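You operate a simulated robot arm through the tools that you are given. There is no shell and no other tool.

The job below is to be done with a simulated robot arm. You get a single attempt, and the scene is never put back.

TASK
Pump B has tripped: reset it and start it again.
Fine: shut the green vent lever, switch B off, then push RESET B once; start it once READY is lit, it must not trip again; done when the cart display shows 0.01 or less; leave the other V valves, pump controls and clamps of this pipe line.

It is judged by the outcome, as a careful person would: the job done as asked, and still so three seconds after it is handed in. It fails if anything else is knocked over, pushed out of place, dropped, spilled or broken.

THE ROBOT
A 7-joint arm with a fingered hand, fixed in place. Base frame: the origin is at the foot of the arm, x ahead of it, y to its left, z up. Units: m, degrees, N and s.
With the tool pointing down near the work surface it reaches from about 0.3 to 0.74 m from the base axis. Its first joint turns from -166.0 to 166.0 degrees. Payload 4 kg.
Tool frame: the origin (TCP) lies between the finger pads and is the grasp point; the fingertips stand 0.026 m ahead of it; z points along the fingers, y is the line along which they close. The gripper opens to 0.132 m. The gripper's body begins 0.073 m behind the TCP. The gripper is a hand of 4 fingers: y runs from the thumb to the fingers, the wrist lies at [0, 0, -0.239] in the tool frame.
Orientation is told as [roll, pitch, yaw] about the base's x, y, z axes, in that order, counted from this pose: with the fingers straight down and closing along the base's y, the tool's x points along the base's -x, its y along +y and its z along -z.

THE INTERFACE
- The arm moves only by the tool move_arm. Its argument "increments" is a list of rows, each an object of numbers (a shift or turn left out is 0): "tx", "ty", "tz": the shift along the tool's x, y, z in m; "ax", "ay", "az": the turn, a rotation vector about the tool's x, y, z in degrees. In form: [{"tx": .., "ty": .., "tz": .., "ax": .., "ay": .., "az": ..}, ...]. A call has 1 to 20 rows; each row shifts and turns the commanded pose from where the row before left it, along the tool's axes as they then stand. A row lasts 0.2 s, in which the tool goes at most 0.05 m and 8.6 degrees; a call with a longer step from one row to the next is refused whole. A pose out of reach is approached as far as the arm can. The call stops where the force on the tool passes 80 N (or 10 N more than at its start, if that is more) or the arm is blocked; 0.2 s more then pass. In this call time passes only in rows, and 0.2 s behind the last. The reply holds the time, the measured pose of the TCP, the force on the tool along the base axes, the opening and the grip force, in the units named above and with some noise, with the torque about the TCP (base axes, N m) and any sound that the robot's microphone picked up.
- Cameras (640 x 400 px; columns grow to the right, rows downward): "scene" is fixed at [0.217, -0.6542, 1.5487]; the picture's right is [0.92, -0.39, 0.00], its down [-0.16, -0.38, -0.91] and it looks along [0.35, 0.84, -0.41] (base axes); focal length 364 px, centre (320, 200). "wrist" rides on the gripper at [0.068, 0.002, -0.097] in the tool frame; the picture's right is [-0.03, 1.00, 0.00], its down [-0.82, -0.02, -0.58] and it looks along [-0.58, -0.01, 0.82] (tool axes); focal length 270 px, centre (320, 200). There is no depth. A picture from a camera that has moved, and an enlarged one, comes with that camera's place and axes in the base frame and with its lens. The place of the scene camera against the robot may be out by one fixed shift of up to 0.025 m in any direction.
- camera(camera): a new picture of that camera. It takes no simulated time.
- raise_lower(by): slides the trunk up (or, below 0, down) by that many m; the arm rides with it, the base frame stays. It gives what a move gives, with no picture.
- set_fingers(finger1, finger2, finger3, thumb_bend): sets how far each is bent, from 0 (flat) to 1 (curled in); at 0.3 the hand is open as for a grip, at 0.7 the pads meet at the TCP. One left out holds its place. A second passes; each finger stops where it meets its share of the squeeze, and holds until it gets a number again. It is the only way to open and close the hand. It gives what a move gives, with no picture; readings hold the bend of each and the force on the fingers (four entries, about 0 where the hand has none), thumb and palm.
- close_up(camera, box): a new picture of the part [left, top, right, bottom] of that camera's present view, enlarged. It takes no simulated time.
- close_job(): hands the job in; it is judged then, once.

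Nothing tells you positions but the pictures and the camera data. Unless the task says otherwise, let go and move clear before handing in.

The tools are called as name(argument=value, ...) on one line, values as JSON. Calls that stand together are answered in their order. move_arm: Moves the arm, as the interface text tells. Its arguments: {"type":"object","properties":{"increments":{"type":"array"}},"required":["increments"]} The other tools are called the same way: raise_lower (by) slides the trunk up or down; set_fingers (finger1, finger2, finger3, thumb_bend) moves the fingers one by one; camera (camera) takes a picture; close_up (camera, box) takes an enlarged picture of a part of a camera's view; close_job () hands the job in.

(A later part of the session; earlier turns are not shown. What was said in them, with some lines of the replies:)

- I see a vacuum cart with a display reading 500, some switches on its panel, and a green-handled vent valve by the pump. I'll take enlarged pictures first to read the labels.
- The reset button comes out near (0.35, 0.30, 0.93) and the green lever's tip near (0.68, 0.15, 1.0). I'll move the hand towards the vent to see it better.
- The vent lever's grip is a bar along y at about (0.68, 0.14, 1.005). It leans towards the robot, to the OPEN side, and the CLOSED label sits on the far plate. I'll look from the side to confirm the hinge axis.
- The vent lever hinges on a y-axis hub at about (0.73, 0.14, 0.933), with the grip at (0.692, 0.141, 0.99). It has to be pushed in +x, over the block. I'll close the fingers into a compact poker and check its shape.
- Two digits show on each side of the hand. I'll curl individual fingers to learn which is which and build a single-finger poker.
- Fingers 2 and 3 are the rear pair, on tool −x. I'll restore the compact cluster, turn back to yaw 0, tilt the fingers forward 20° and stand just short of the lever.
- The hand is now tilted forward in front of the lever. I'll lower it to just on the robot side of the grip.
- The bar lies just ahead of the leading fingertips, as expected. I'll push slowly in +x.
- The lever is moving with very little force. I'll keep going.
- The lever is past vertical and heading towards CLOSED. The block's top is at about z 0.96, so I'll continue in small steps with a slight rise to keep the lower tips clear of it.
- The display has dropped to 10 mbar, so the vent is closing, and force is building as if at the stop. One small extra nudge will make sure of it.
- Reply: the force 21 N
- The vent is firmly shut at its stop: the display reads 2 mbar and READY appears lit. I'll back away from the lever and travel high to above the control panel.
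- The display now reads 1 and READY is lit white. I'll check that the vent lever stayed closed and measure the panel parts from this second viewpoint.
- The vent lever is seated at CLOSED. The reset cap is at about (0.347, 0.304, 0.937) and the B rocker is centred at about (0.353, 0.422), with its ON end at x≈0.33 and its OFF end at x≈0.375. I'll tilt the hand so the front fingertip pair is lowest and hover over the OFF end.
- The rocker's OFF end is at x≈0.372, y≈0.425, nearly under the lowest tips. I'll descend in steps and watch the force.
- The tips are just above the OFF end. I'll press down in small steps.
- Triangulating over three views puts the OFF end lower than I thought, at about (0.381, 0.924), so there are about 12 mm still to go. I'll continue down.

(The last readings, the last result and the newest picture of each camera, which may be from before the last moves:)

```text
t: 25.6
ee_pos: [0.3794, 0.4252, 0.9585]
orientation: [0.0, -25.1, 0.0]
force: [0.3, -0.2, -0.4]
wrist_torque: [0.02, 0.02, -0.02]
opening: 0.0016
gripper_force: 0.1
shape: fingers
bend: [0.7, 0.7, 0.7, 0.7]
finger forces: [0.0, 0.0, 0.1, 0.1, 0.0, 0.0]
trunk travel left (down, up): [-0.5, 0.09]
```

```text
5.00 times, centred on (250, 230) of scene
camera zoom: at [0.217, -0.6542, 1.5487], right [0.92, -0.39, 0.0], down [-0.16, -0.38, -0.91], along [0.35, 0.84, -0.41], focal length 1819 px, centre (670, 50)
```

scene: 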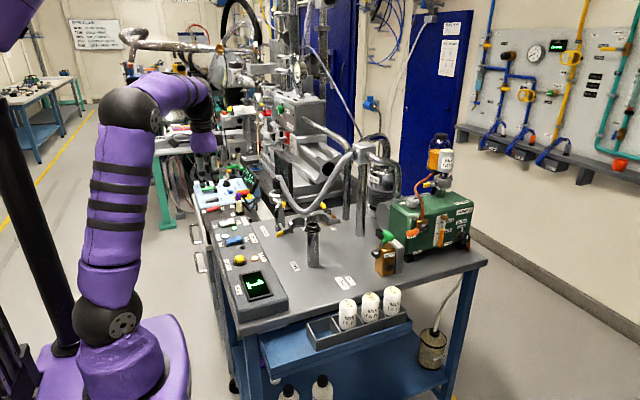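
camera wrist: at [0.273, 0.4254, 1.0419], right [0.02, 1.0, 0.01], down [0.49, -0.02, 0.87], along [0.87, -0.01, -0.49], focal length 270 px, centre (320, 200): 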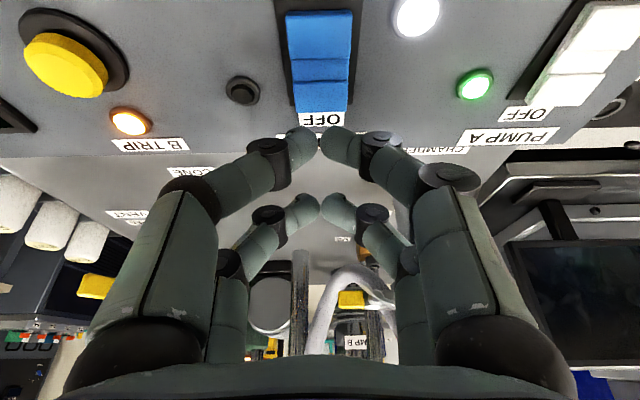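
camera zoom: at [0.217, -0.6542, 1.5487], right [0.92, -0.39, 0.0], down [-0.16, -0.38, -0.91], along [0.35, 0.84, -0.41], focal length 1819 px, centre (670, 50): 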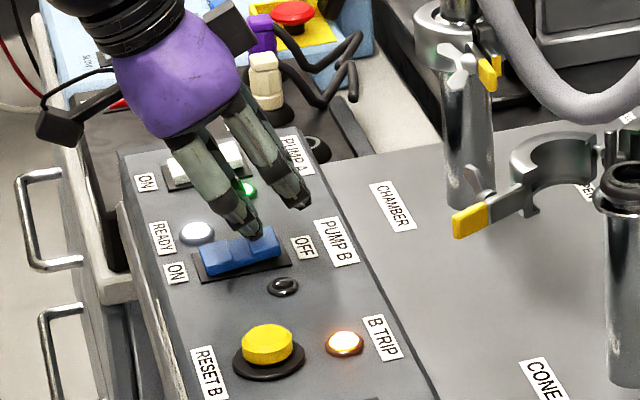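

The tips are right over the OFF end and almost touching. I'll press with fine steps.

move_arm(increments=[{"tx": 0.0013, "tz": 0.0027}, {"tx": 0.0013, "tz": 0.0027}, {"tx": 0.0013, "tz": 0.0027}])

close_up(camera="wrist", box=[240, 0, 400, 160])

close_up(camera="scene", box=[210, 190, 290, 270])

```text
t: 26.4
ee_pos: [0.379, 0.4249, 0.9498]
orientation: [0.1, -25.3, 0.0]
force: [0.9, -0.3, 5.8]
wrist_torque: [-0.01, 0.01, 0.0]
opening: 0.0007
gripper_force: 3.6
shape: fingers
bend: [0.7, 0.7, 0.7, 0.7]
finger forces: [2.9, 0.0, 0.0, 0.1, 3.7, 0.0]
trunk travel left (down, up): [-0.5, 0.09]
```

```text
2.50 times, centred on (320, 80) of wrist
camera zoom: at [0.275, 0.4264, 1.0081], right [0.02, 1.0, 0.01], down [0.49, -0.02, 0.87], along [0.87, -0.01, -0.49], focal length 676 px, centre (320, 500)
```

zoom: 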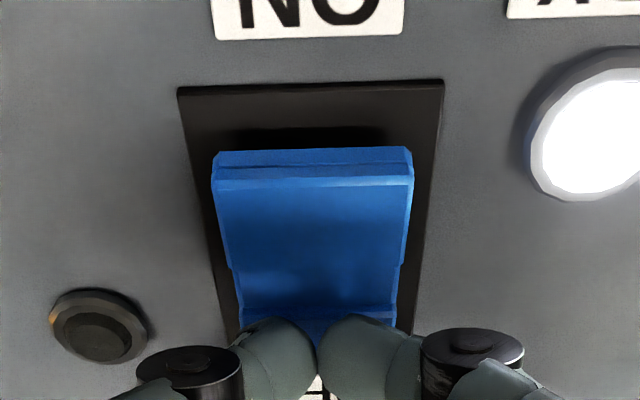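

```text
5.00 times, centred on (250, 230) of scene
camera zoom: at [0.217, -0.6542, 1.5487], right [0.92, -0.39, 0.0], down [-0.16, -0.38, -0.91], along [0.35, 0.84, -0.41], focal length 1819 px, centre (670, 50)
```

zoom: 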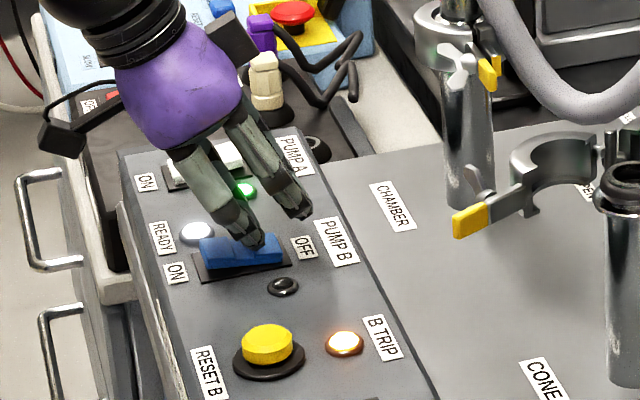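

The rocker is rotating and its ON end is rising, at 5.8 N. One or two more small steps will seat it in OFF.

move_arm(increments=[{"tx": 0.0013, "tz": 0.0027}, {"tx": 0.0008, "tz": 0.0018}])

close_up(camera="wrist", box=[240, 0, 400, 160])

close_up(camera="scene", box=[210, 190, 290, 270])

```text
t: 27.0
ee_pos: [0.3792, 0.4251, 0.949]
orientation: [0.4, -25.5, -0.2]
force: [3.1, 1.2, 35.4]
wrist_torque: [0.03, 0.2, -0.1]
opening: 0.0
gripper_force: 18.0
shape: fingers
bend: [0.72, 0.7, 0.7, 0.71]
finger forces: [19.8, 0.0, 0.1, 0.0, 16.7, 0.1]
trunk travel left (down, up): [-0.5, 0.09]
```

```text
2.50 times, centred on (320, 80) of wrist
camera zoom: at [0.2751, 0.4262, 1.0062], right [0.02, 1.0, 0.02], down [0.49, -0.03, 0.87], along [0.87, -0.01, -0.49], focal length 676 px, centre (320, 500)
```

zoom: 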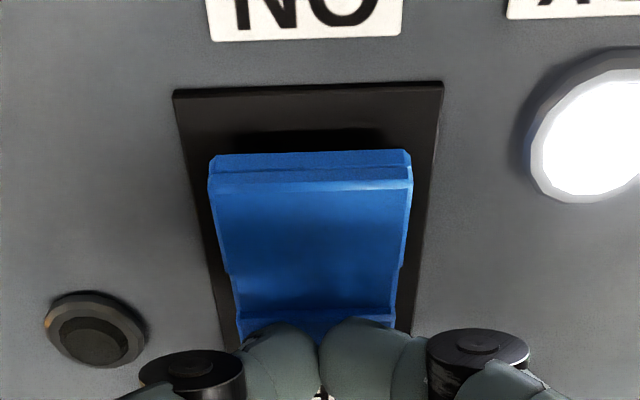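

```text
5.00 times, centred on (250, 230) of scene
camera zoom: at [0.217, -0.6542, 1.5487], right [0.92, -0.39, 0.0], down [-0.16, -0.38, -0.91], along [0.35, 0.84, -0.41], focal length 1819 px, centre (670, 50)
```

zoom: 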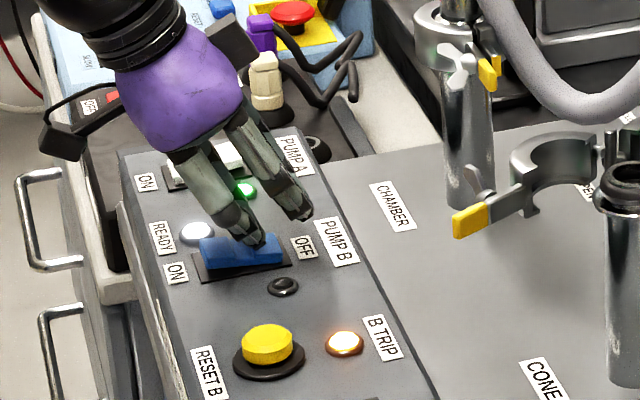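

The rocker is bottomed out in OFF. I'll lift clear and check.

move_arm(increments=[{"tx": -0.0101, "tz": -0.0217}, {"tx": -0.0101, "tz": -0.0217}, {"tx": -0.0101, "tz": -0.0217}])

close_up(camera="scene", box=[210, 190, 290, 310])

camera(camera="wrist")

```text
t: 27.8
ee_pos: [0.3773, 0.423, 1.0146]
orientation: [-0.1, -25.1, 0.1]
force: [-0.1, 0.1, 0.0]
wrist_torque: [0.03, 0.01, -0.02]
opening: 0.001
gripper_force: 0.1
shape: fingers
bend: [0.7, 0.7, 0.7, 0.7]
finger forces: [0.0, 0.0, 0.0, 0.0, 0.1, 0.0]
trunk travel left (down, up): [-0.5, 0.09]
```

```text
3.33 times, centred on (250, 250) of scene
camera zoom: at [0.217, -0.6542, 1.5487], right [0.92, -0.39, 0.0], down [-0.16, -0.38, -0.91], along [0.35, 0.84, -0.41], focal length 1212 px, centre (553, 33)
```

zoom: 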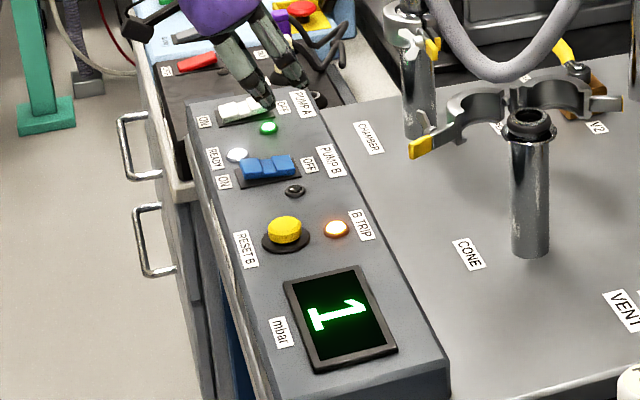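

```text
taken
camera wrist: at [0.2742, 0.4252, 1.0729], right [0.02, 1.0, 0.01], down [0.49, -0.02, 0.87], along [0.87, -0.02, -0.49], focal length 270 px, centre (320, 200)
```

wrist: 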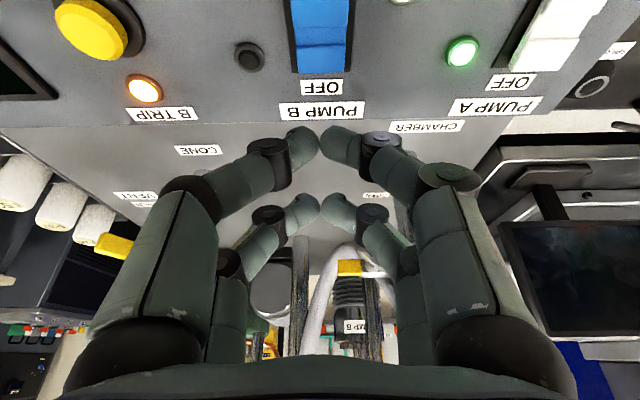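

close_up(camera="scene", box=[220, 205, 265, 250])

close_up(camera="wrist", box=[260, 0, 400, 90])

```text
8.89 times, centred on (242, 228) of scene
camera zoom: at [0.217, -0.6542, 1.5487], right [0.92, -0.39, 0.0], down [-0.16, -0.38, -0.91], along [0.35, 0.84, -0.41], focal length 3233 px, centre (1009, -44)
```

zoom: 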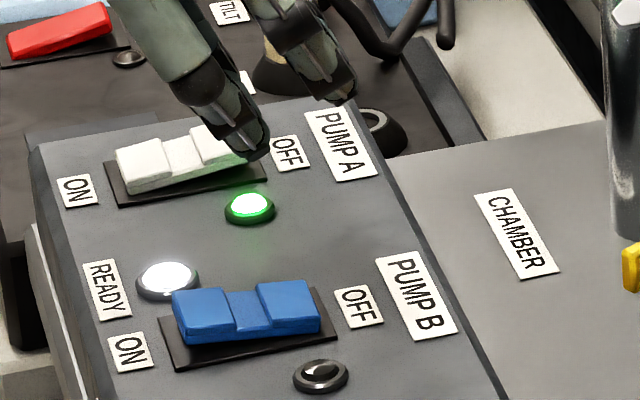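

```text
4.44 times, centred on (330, 45) of wrist
camera zoom: at [0.2742, 0.4252, 1.0729], right [0.02, 1.0, 0.01], down [0.49, -0.02, 0.87], along [0.87, -0.02, -0.49], focal length 1201 px, centre (276, 889)
```

zoom: 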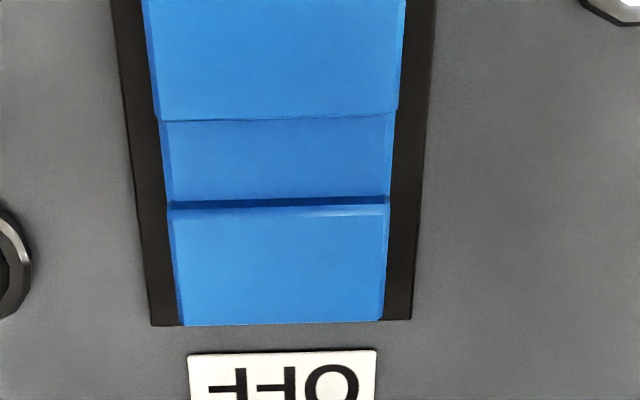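

Pump B is OFF: its ON end now stands up, the opposite of pump A's. Next is RESET B, centred at about (0.350, 0.304) with its top near z 0.922. I'll move above it.

move_arm(increments=[{"tx": 0.0063, "ty": -0.0397, "tz": -0.003}, {"tx": 0.0063, "ty": -0.0397, "tz": -0.003}, {"tx": 0.0063, "ty": -0.0397, "tz": -0.003}, {"tx": 0.0085, "tz": 0.0181}, {"tx": 0.0085, "tz": 0.0181}])

camera(camera="wrist")

close_up(camera="scene", box=[210, 190, 290, 310])

```text
t: 29.0
ee_pos: [0.356, 0.3061, 0.9768]
orientation: [0.1, -25.2, -0.1]
force: [-0.4, 0.4, 0.7]
wrist_torque: [0.01, -0.01, 0.02]
opening: 0.0009
gripper_force: 0.1
shape: fingers
bend: [0.7, 0.7, 0.7, 0.7]
finger forces: [0.1, 0.1, 0.0, 0.1, 0.1, 0.1]
trunk travel left (down, up): [-0.5, 0.09]
```

```text
taken
camera wrist: at [0.253, 0.3075, 1.0336], right [0.02, 1.0, 0.01], down [0.49, -0.02, 0.87], along [0.87, -0.01, -0.49], focal length 270 px, centre (320, 200)
```

wrist: 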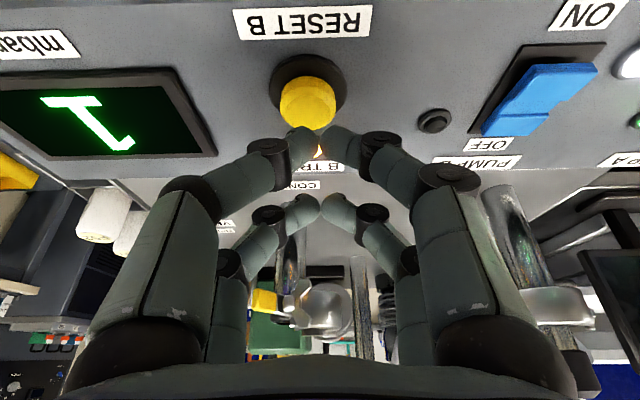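

```text
3.33 times, centred on (250, 250) of scene
camera zoom: at [0.217, -0.6542, 1.5487], right [0.92, -0.39, 0.0], down [-0.16, -0.38, -0.91], along [0.35, 0.84, -0.41], focal length 1212 px, centre (553, 33)
```

zoom: 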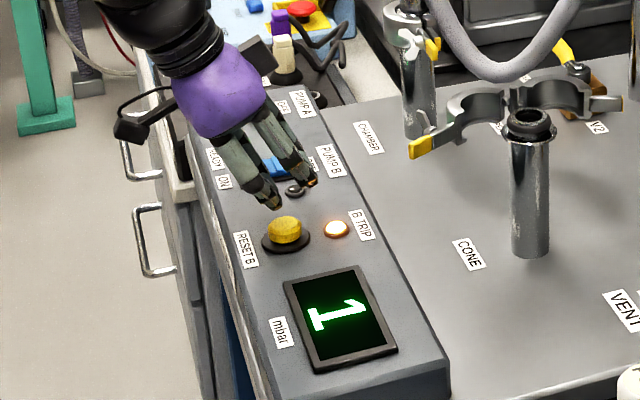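

The button is almost under the tips. I'll shift 5 mm to −y and descend gently for a single press.

move_arm(increments=[{"tx": 0.0042, "ty": -0.003, "tz": 0.0091}, {"tx": 0.0034, "ty": -0.002, "tz": 0.0072}])

close_up(camera="wrist", box=[240, 40, 400, 200])

close_up(camera="scene", box=[210, 210, 290, 290])

```text
t: 29.6
ee_pos: [0.3563, 0.3022, 0.9583]
orientation: [0.0, -25.2, -0.1]
force: [0.4, 0.8, -0.1]
wrist_torque: [0.02, 0.01, 0.03]
opening: 0.0007
gripper_force: 0.7
shape: fingers
bend: [0.7, 0.7, 0.7, 0.7]
finger forces: [0.4, 0.0, 0.0, 0.0, 0.1, 0.0]
trunk travel left (down, up): [-0.5, 0.09]
```

```text
2.50 times, centred on (320, 120) of wrist
camera zoom: at [0.2526, 0.3022, 1.0162], right [0.02, 1.0, 0.01], down [0.49, -0.02, 0.87], along [0.87, -0.01, -0.49], focal length 676 px, centre (320, 400)
```

zoom: 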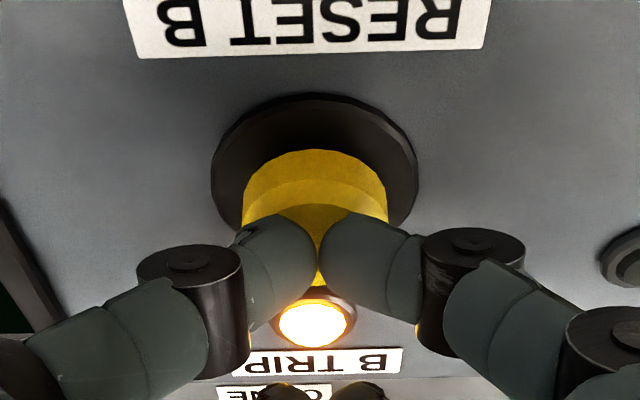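

```text
5.00 times, centred on (250, 250) of scene
camera zoom: at [0.217, -0.6542, 1.5487], right [0.92, -0.39, 0.0], down [-0.16, -0.38, -0.91], along [0.35, 0.84, -0.41], focal length 1819 px, centre (670, -50)
```

zoom: 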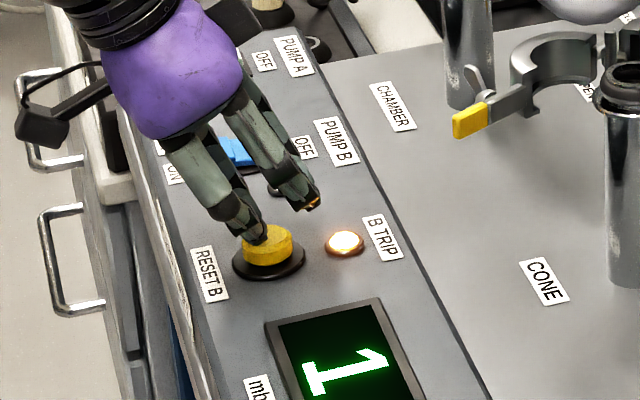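

The tips are on the button cap. I'll press gently and watch the B TRIP lamp.

move_arm(increments=[{"tx": 0.0011, "tz": 0.0023}, {"tx": 0.0011, "tz": 0.0023}])

close_up(camera="wrist", box=[240, 40, 400, 200])

close_up(camera="scene", box=[210, 210, 290, 290])

```text
t: 30.2
ee_pos: [0.3549, 0.3014, 0.9532]
orientation: [0.0, -25.2, 0.0]
force: [0.3, 0.1, 3.3]
wrist_torque: [-0.03, 0.03, 0.01]
opening: 0.0007
gripper_force: 1.5
shape: fingers
bend: [0.7, 0.7, 0.7, 0.7]
finger forces: [1.3, 0.0, 0.0, 0.1, 2.1, 0.0]
trunk travel left (down, up): [-0.5, 0.09]
heard: click
```

```text
2.50 times, centred on (320, 120) of wrist
camera zoom: at [0.2527, 0.3024, 1.0113], right [0.02, 1.0, 0.01], down [0.49, -0.02, 0.87], along [0.87, -0.01, -0.49], focal length 676 px, centre (320, 400)
```

zoom: 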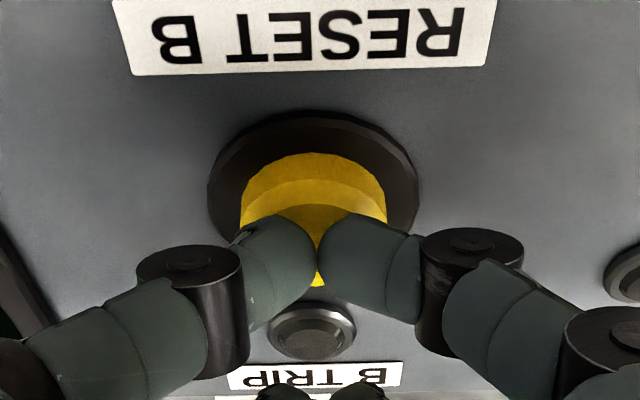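

```text
5.00 times, centred on (250, 250) of scene
camera zoom: at [0.217, -0.6542, 1.5487], right [0.92, -0.39, 0.0], down [-0.16, -0.38, -0.91], along [0.35, 0.84, -0.41], focal length 1819 px, centre (670, -50)
```

zoom: 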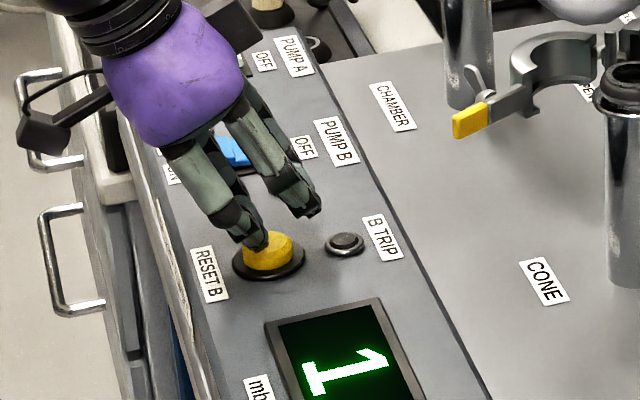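

A click was heard and the B TRIP lamp is out. I'll release the button straight up, then look at READY and the display.

move_arm(increments=[{"tx": -0.0101, "tz": -0.0217}, {"tx": -0.0101, "tz": -0.0217}, {"tx": -0.0101, "tz": -0.0217}, {"tx": -0.0101, "tz": -0.0217}, {"ay": 8.4}, {"ay": 8.4}, {"ay": 8.4}, {"ay": 8.4}, {"ay": 8.4}, {"ay": 8.4}])

close_up(camera="scene", box=[200, 190, 300, 310])

camera(camera="wrist")

```text
t: 32.4
ee_pos: [0.356, 0.2997, 1.0482]
orientation: [0.1, 25.4, 0.0]
force: [-0.1, 0.2, 0.4]
wrist_torque: [0.04, -0.01, 0.01]
opening: 0.0008
gripper_force: 0.1
shape: fingers
bend: [0.7, 0.7, 0.7, 0.7]
finger forces: [0.0, 0.1, 0.0, 0.0, 0.0, 0.0]
trunk travel left (down, up): [-0.5, 0.09]
```

```text
3.33 times, centred on (250, 250) of scene
camera zoom: at [0.217, -0.6542, 1.5487], right [0.92, -0.39, 0.0], down [-0.16, -0.38, -0.91], along [0.35, 0.84, -0.41], focal length 1212 px, centre (553, 33)
```

zoom: 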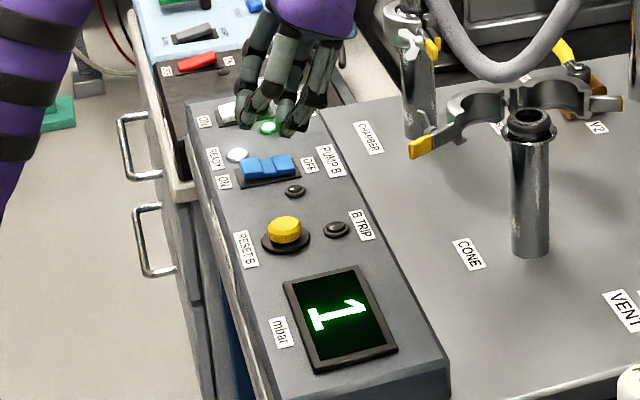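

```text
taken
camera wrist: at [0.3358, 0.3021, 1.1644], right [0.02, 1.0, -0.01], down [0.98, -0.02, 0.17], along [0.17, -0.01, -0.98], focal length 270 px, centre (320, 200)
```

wrist: 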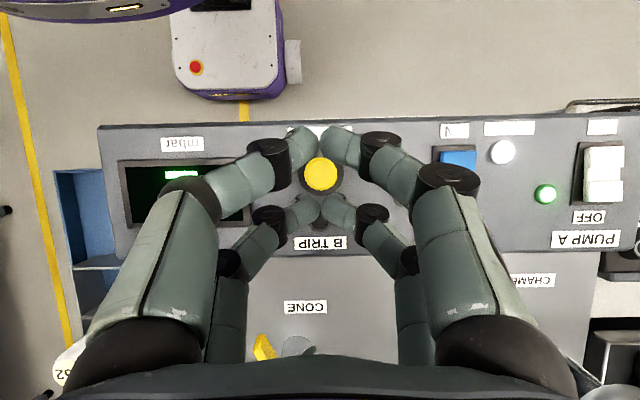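

READY is lit and the trip is cleared, so pump B may be started. The hand is tilted the other way so the rear fingertip pair presses the ON end, and I'll move over the B rocker.

move_arm(increments=[{"tx": 0.005, "ty": 0.042, "tz": 0.0024}, {"tx": 0.005, "ty": 0.042, "tz": 0.0024}, {"tx": 0.005, "ty": 0.041, "tz": 0.0024}, {"tx": -0.0057, "tz": 0.0182}, {"tx": -0.0057, "tz": 0.0182}])

camera(camera="wrist")

close_up(camera="scene", box=[200, 190, 300, 290])

```text
t: 33.6
ee_pos: [0.3348, 0.4252, 1.0105]
orientation: [0.1, 25.2, 0.0]
force: [0.6, 0.3, -0.4]
wrist_torque: [0.02, -0.02, 0.0]
opening: 0.0009
gripper_force: 0.1
shape: fingers
bend: [0.7, 0.7, 0.7, 0.7]
finger forces: [0.0, 0.0, 0.0, 0.0, 0.1, 0.1]
trunk travel left (down, up): [-0.5, 0.09]
```

```text
taken
camera wrist: at [0.3136, 0.4266, 1.127], right [0.02, 1.0, -0.01], down [0.98, -0.02, 0.17], along [0.17, -0.01, -0.98], focal length 270 px, centre (320, 200)
```

wrist: 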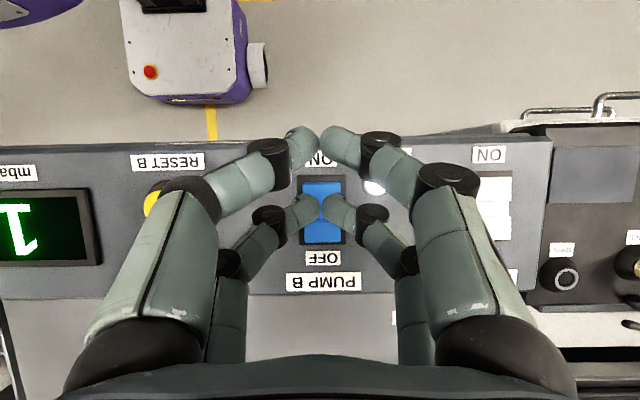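

```text
4.00 times, centred on (250, 240) of scene
camera zoom: at [0.217, -0.6542, 1.5487], right [0.92, -0.39, 0.0], down [-0.16, -0.38, -0.91], along [0.35, 0.84, -0.41], focal length 1455 px, centre (600, 40)
```

zoom: 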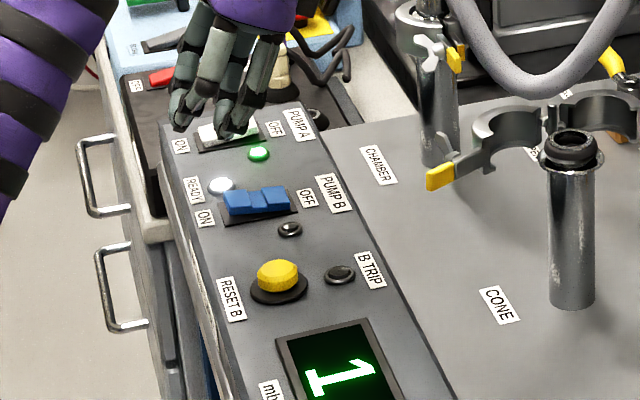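

The rear tips are over the ON half of the rocker. I'll descend to just above it.

move_arm(increments=[{"tx": -0.0052, "tz": 0.0136}, {"tx": -0.0052, "tz": 0.0136}, {"tx": -0.0052, "tz": 0.0136}])

close_up(camera="wrist", box=[240, 120, 400, 280])

close_up(camera="scene", box=[205, 190, 285, 270])

```text
t: 34.4
ee_pos: [0.3314, 0.4253, 0.967]
orientation: [0.0, 25.2, 0.0]
force: [0.1, -0.1, -0.2]
wrist_torque: [-0.02, 0.05, 0.03]
opening: 0.0008
gripper_force: 0.1
shape: fingers
bend: [0.7, 0.7, 0.7, 0.7]
finger forces: [0.1, 0.1, 0.1, 0.0, 0.0, 0.0]
trunk travel left (down, up): [-0.5, 0.09]
```

```text
2.50 times, centred on (320, 200) of wrist
camera zoom: at [0.3102, 0.4273, 1.0832], right [0.02, 1.0, -0.01], down [0.98, -0.02, 0.18], along [0.17, -0.01, -0.98], focal length 676 px, centre (320, 200)
```

zoom: 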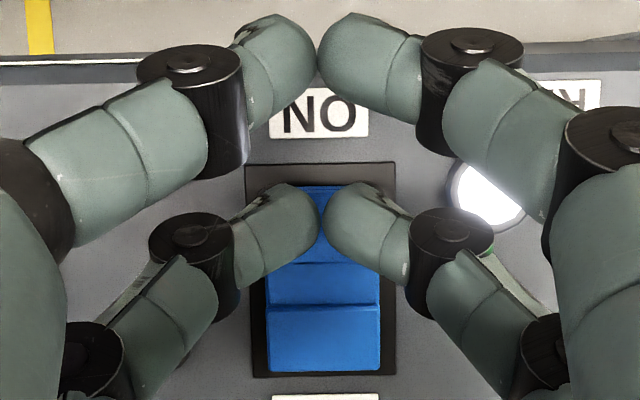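

```text
5.00 times, centred on (245, 230) of scene
camera zoom: at [0.217, -0.6542, 1.5487], right [0.92, -0.39, 0.0], down [-0.16, -0.38, -0.91], along [0.35, 0.84, -0.41], focal length 1819 px, centre (695, 50)
```

zoom: 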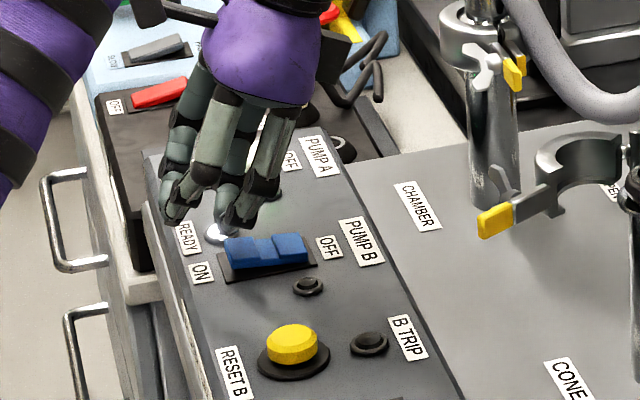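

The rear tips are centred over the ON half. I'll press down in small steps.

move_arm(increments=[{"tx": -0.0013, "tz": 0.0027}, {"tx": -0.0013, "tz": 0.0027}, {"tx": -0.0013, "tz": 0.0027}, {"tx": -0.0013, "tz": 0.0027}])

close_up(camera="scene", box=[205, 190, 285, 270])

```text
t: 35.4
ee_pos: [0.3317, 0.4268, 0.9545]
orientation: [0.0, 25.2, 0.0]
force: [-0.4, -0.8, 1.1]
wrist_torque: [-0.02, 0.02, 0.01]
opening: 0.0006
gripper_force: 0.2
shape: fingers
bend: [0.7, 0.7, 0.7, 0.7]
finger forces: [0.1, 0.0, 0.0, 0.1, 0.2, 0.0]
trunk travel left (down, up): [-0.5, 0.09]
```

```text
5.00 times, centred on (245, 230) of scene
camera zoom: at [0.217, -0.6542, 1.5487], right [0.92, -0.39, 0.0], down [-0.16, -0.38, -0.91], along [0.35, 0.84, -0.41], focal length 1819 px, centre (695, 50)
```

zoom: 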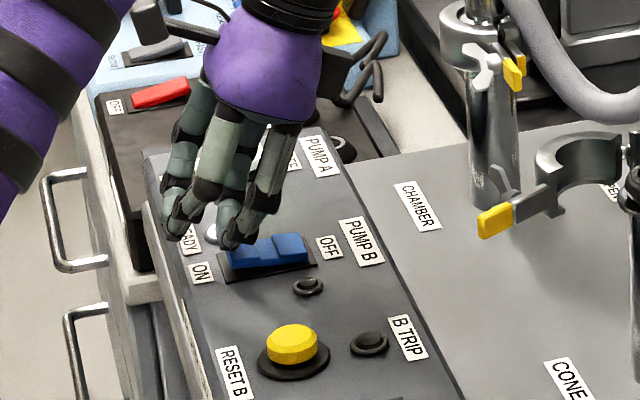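

move_arm(increments=[{"tx": -0.0013, "tz": 0.0027}, {"tx": -0.0013, "tz": 0.0027}])

close_up(camera="scene", box=[205, 190, 285, 270])

close_up(camera="wrist", box=[240, 120, 400, 280])

```text
t: 36.0
ee_pos: [0.3315, 0.4258, 0.9491]
orientation: [0.0, 25.2, 0.0]
force: [-0.1, 0.9, 0.6]
wrist_torque: [0.01, 0.0, -0.01]
opening: 0.0008
gripper_force: 0.1
shape: fingers
bend: [0.7, 0.7, 0.7, 0.7]
finger forces: [0.0, 0.0, 0.0, 0.0, 0.0, 0.1]
trunk travel left (down, up): [-0.5, 0.09]
```

```text
5.00 times, centred on (245, 230) of scene
camera zoom: at [0.217, -0.6542, 1.5487], right [0.92, -0.39, 0.0], down [-0.16, -0.38, -0.91], along [0.35, 0.84, -0.41], focal length 1819 px, centre (695, 50)
```

zoom: 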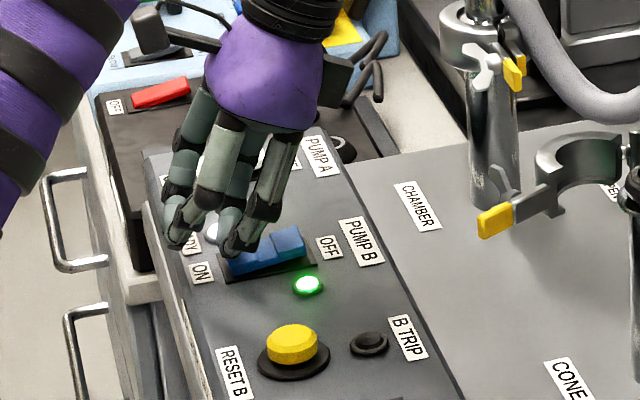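

```text
2.50 times, centred on (320, 200) of wrist
camera zoom: at [0.3102, 0.4278, 1.0655], right [0.02, 1.0, -0.01], down [0.98, -0.02, 0.17], along [0.17, -0.01, -0.98], focal length 676 px, centre (320, 200)
```

zoom: 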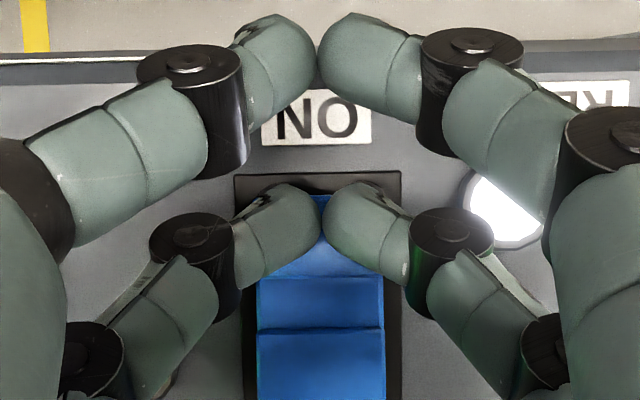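

The rocker has snapped to ON and pump B's green lamp is lit. I'll lift straight up and clear, then watch the display.

move_arm(increments=[{"tx": 0.0101, "tz": -0.0217}, {"tx": 0.0101, "tz": -0.0217}, {"tx": 0.0101, "tz": -0.0217}, {"tx": 0.0101, "tz": -0.0217}, {"tx": 0.0101, "tz": -0.0217}, {"tx": 0.0101, "tz": -0.0217}])

close_up(camera="scene", box=[200, 190, 300, 310])

camera(camera="scene")

```text
t: 37.4
ee_pos: [0.3334, 0.4249, 1.0924]
orientation: [0.1, 25.1, 0.0]
force: [-0.2, -0.2, 0.6]
wrist_torque: [-0.02, 0.02, 0.01]
opening: 0.0008
gripper_force: 0.0
shape: fingers
bend: [0.7, 0.7, 0.7, 0.7]
finger forces: [0.0, 0.0, 0.1, 0.0, 0.1, 0.1]
trunk travel left (down, up): [-0.5, 0.09]
```

```text
3.33 times, centred on (250, 250) of scene
camera zoom: at [0.217, -0.6542, 1.5487], right [0.92, -0.39, 0.0], down [-0.16, -0.38, -0.91], along [0.35, 0.84, -0.41], focal length 1212 px, centre (553, 33)
```

zoom: 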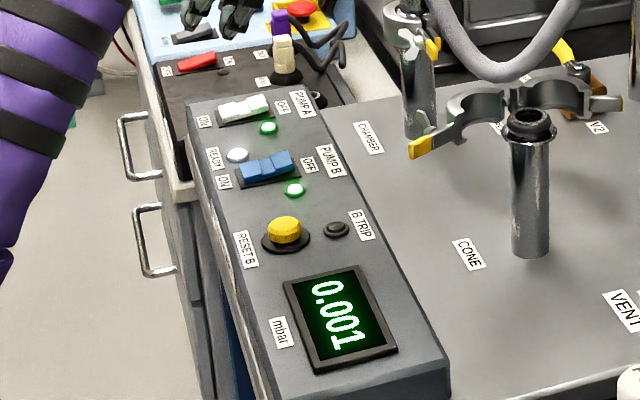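

```text
taken
```

scene: 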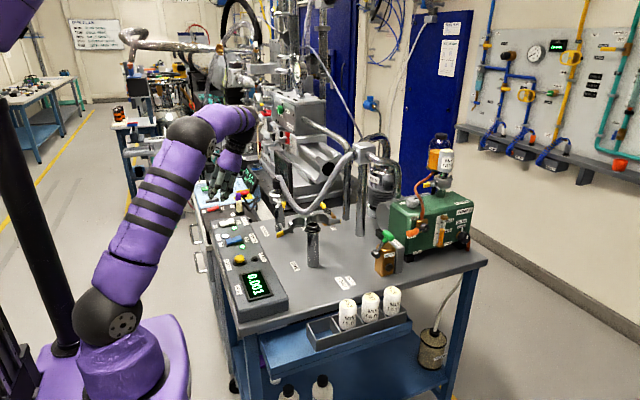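

The display reads 0.001 mbar with pump B's lamp green and no trip. I'll straighten the hand, rise clear and let a few seconds pass to confirm it holds.

move_arm(increments=[{"tx": 0.0101, "tz": -0.0217}, {"tx": 0.0101, "tz": -0.0217}, {"tx": 0.0101, "tz": -0.0217}, {"tx": 0.0101, "tz": -0.0217}, {"ay": -8.4}, {"ay": -8.4}, {"ay": -8.4}, {}, {}, {}, {}, {}, {}, {}, {}, {}, {}, {}, {}, {}])

close_up(camera="scene", box=[200, 190, 300, 310])

close_up(camera="scene", box=[270, 150, 480, 300])

```text
t: 41.6
ee_pos: [0.3318, 0.4253, 1.1878]
orientation: [0.0, -0.1, -0.1]
force: [-0.5, 0.1, 0.8]
wrist_torque: [0.0, -0.03, 0.02]
opening: 0.001
gripper_force: 0.1
shape: fingers
bend: [0.7, 0.7, 0.7, 0.7]
finger forces: [0.0, 0.1, 0.0, 0.0, 0.0, 0.1]
trunk travel left (down, up): [-0.5, 0.09]
```

```text
3.33 times, centred on (250, 250) of scene
camera zoom: at [0.217, -0.6542, 1.5487], right [0.92, -0.39, 0.0], down [-0.16, -0.38, -0.91], along [0.35, 0.84, -0.41], focal length 1212 px, centre (553, 33)
```

zoom: 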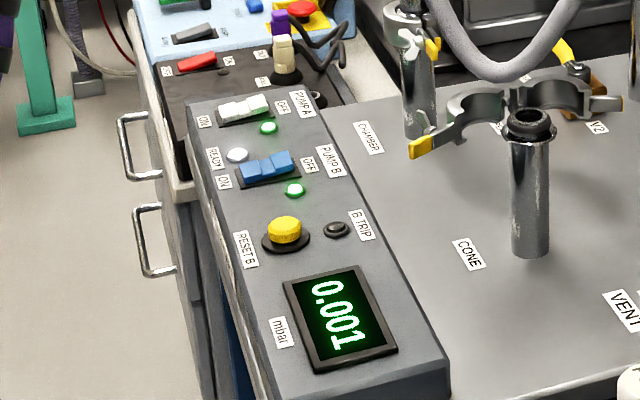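

```text
2.67 times, centred on (375, 225) of scene
camera zoom: at [0.217, -0.6542, 1.5487], right [0.92, -0.39, 0.0], down [-0.16, -0.38, -0.91], along [0.35, 0.84, -0.41], focal length 970 px, centre (173, 133)
```

zoom: 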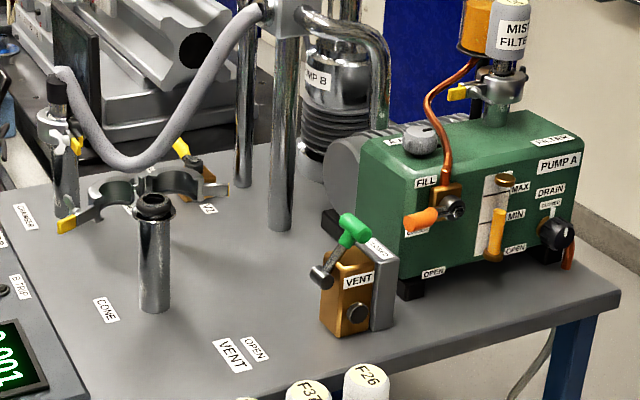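

Everything holds: the vent lever is closed, pump B's lamp is green, B TRIP is out and the display is steady at 0.001 mbar. Nothing else was moved and the hand is clear, so I'm handing the job in.

close_job()

```text
The job is handed in.
```

Pump B is reset and running again, and the cart display reads 0.001 mbar. It held there for about four seconds after I lifted clear, with no new trip, before I handed the job in.

1. **Vent:** I pushed the green lever over to its CLOSED stop. The display fell from 500 to about 1 mbar and READY lit.
2. **Switch and reset:** I switched pump B off, then pressed RESET B once. It clicked and the B TRIP lamp went out.
3. **Start:** With READY still lit, I switched B on and its green lamp came on.

I didn't touch the other valves, the pump A controls or the clamps, and nothing was knocked or moved. The hand ended up well above the panel.
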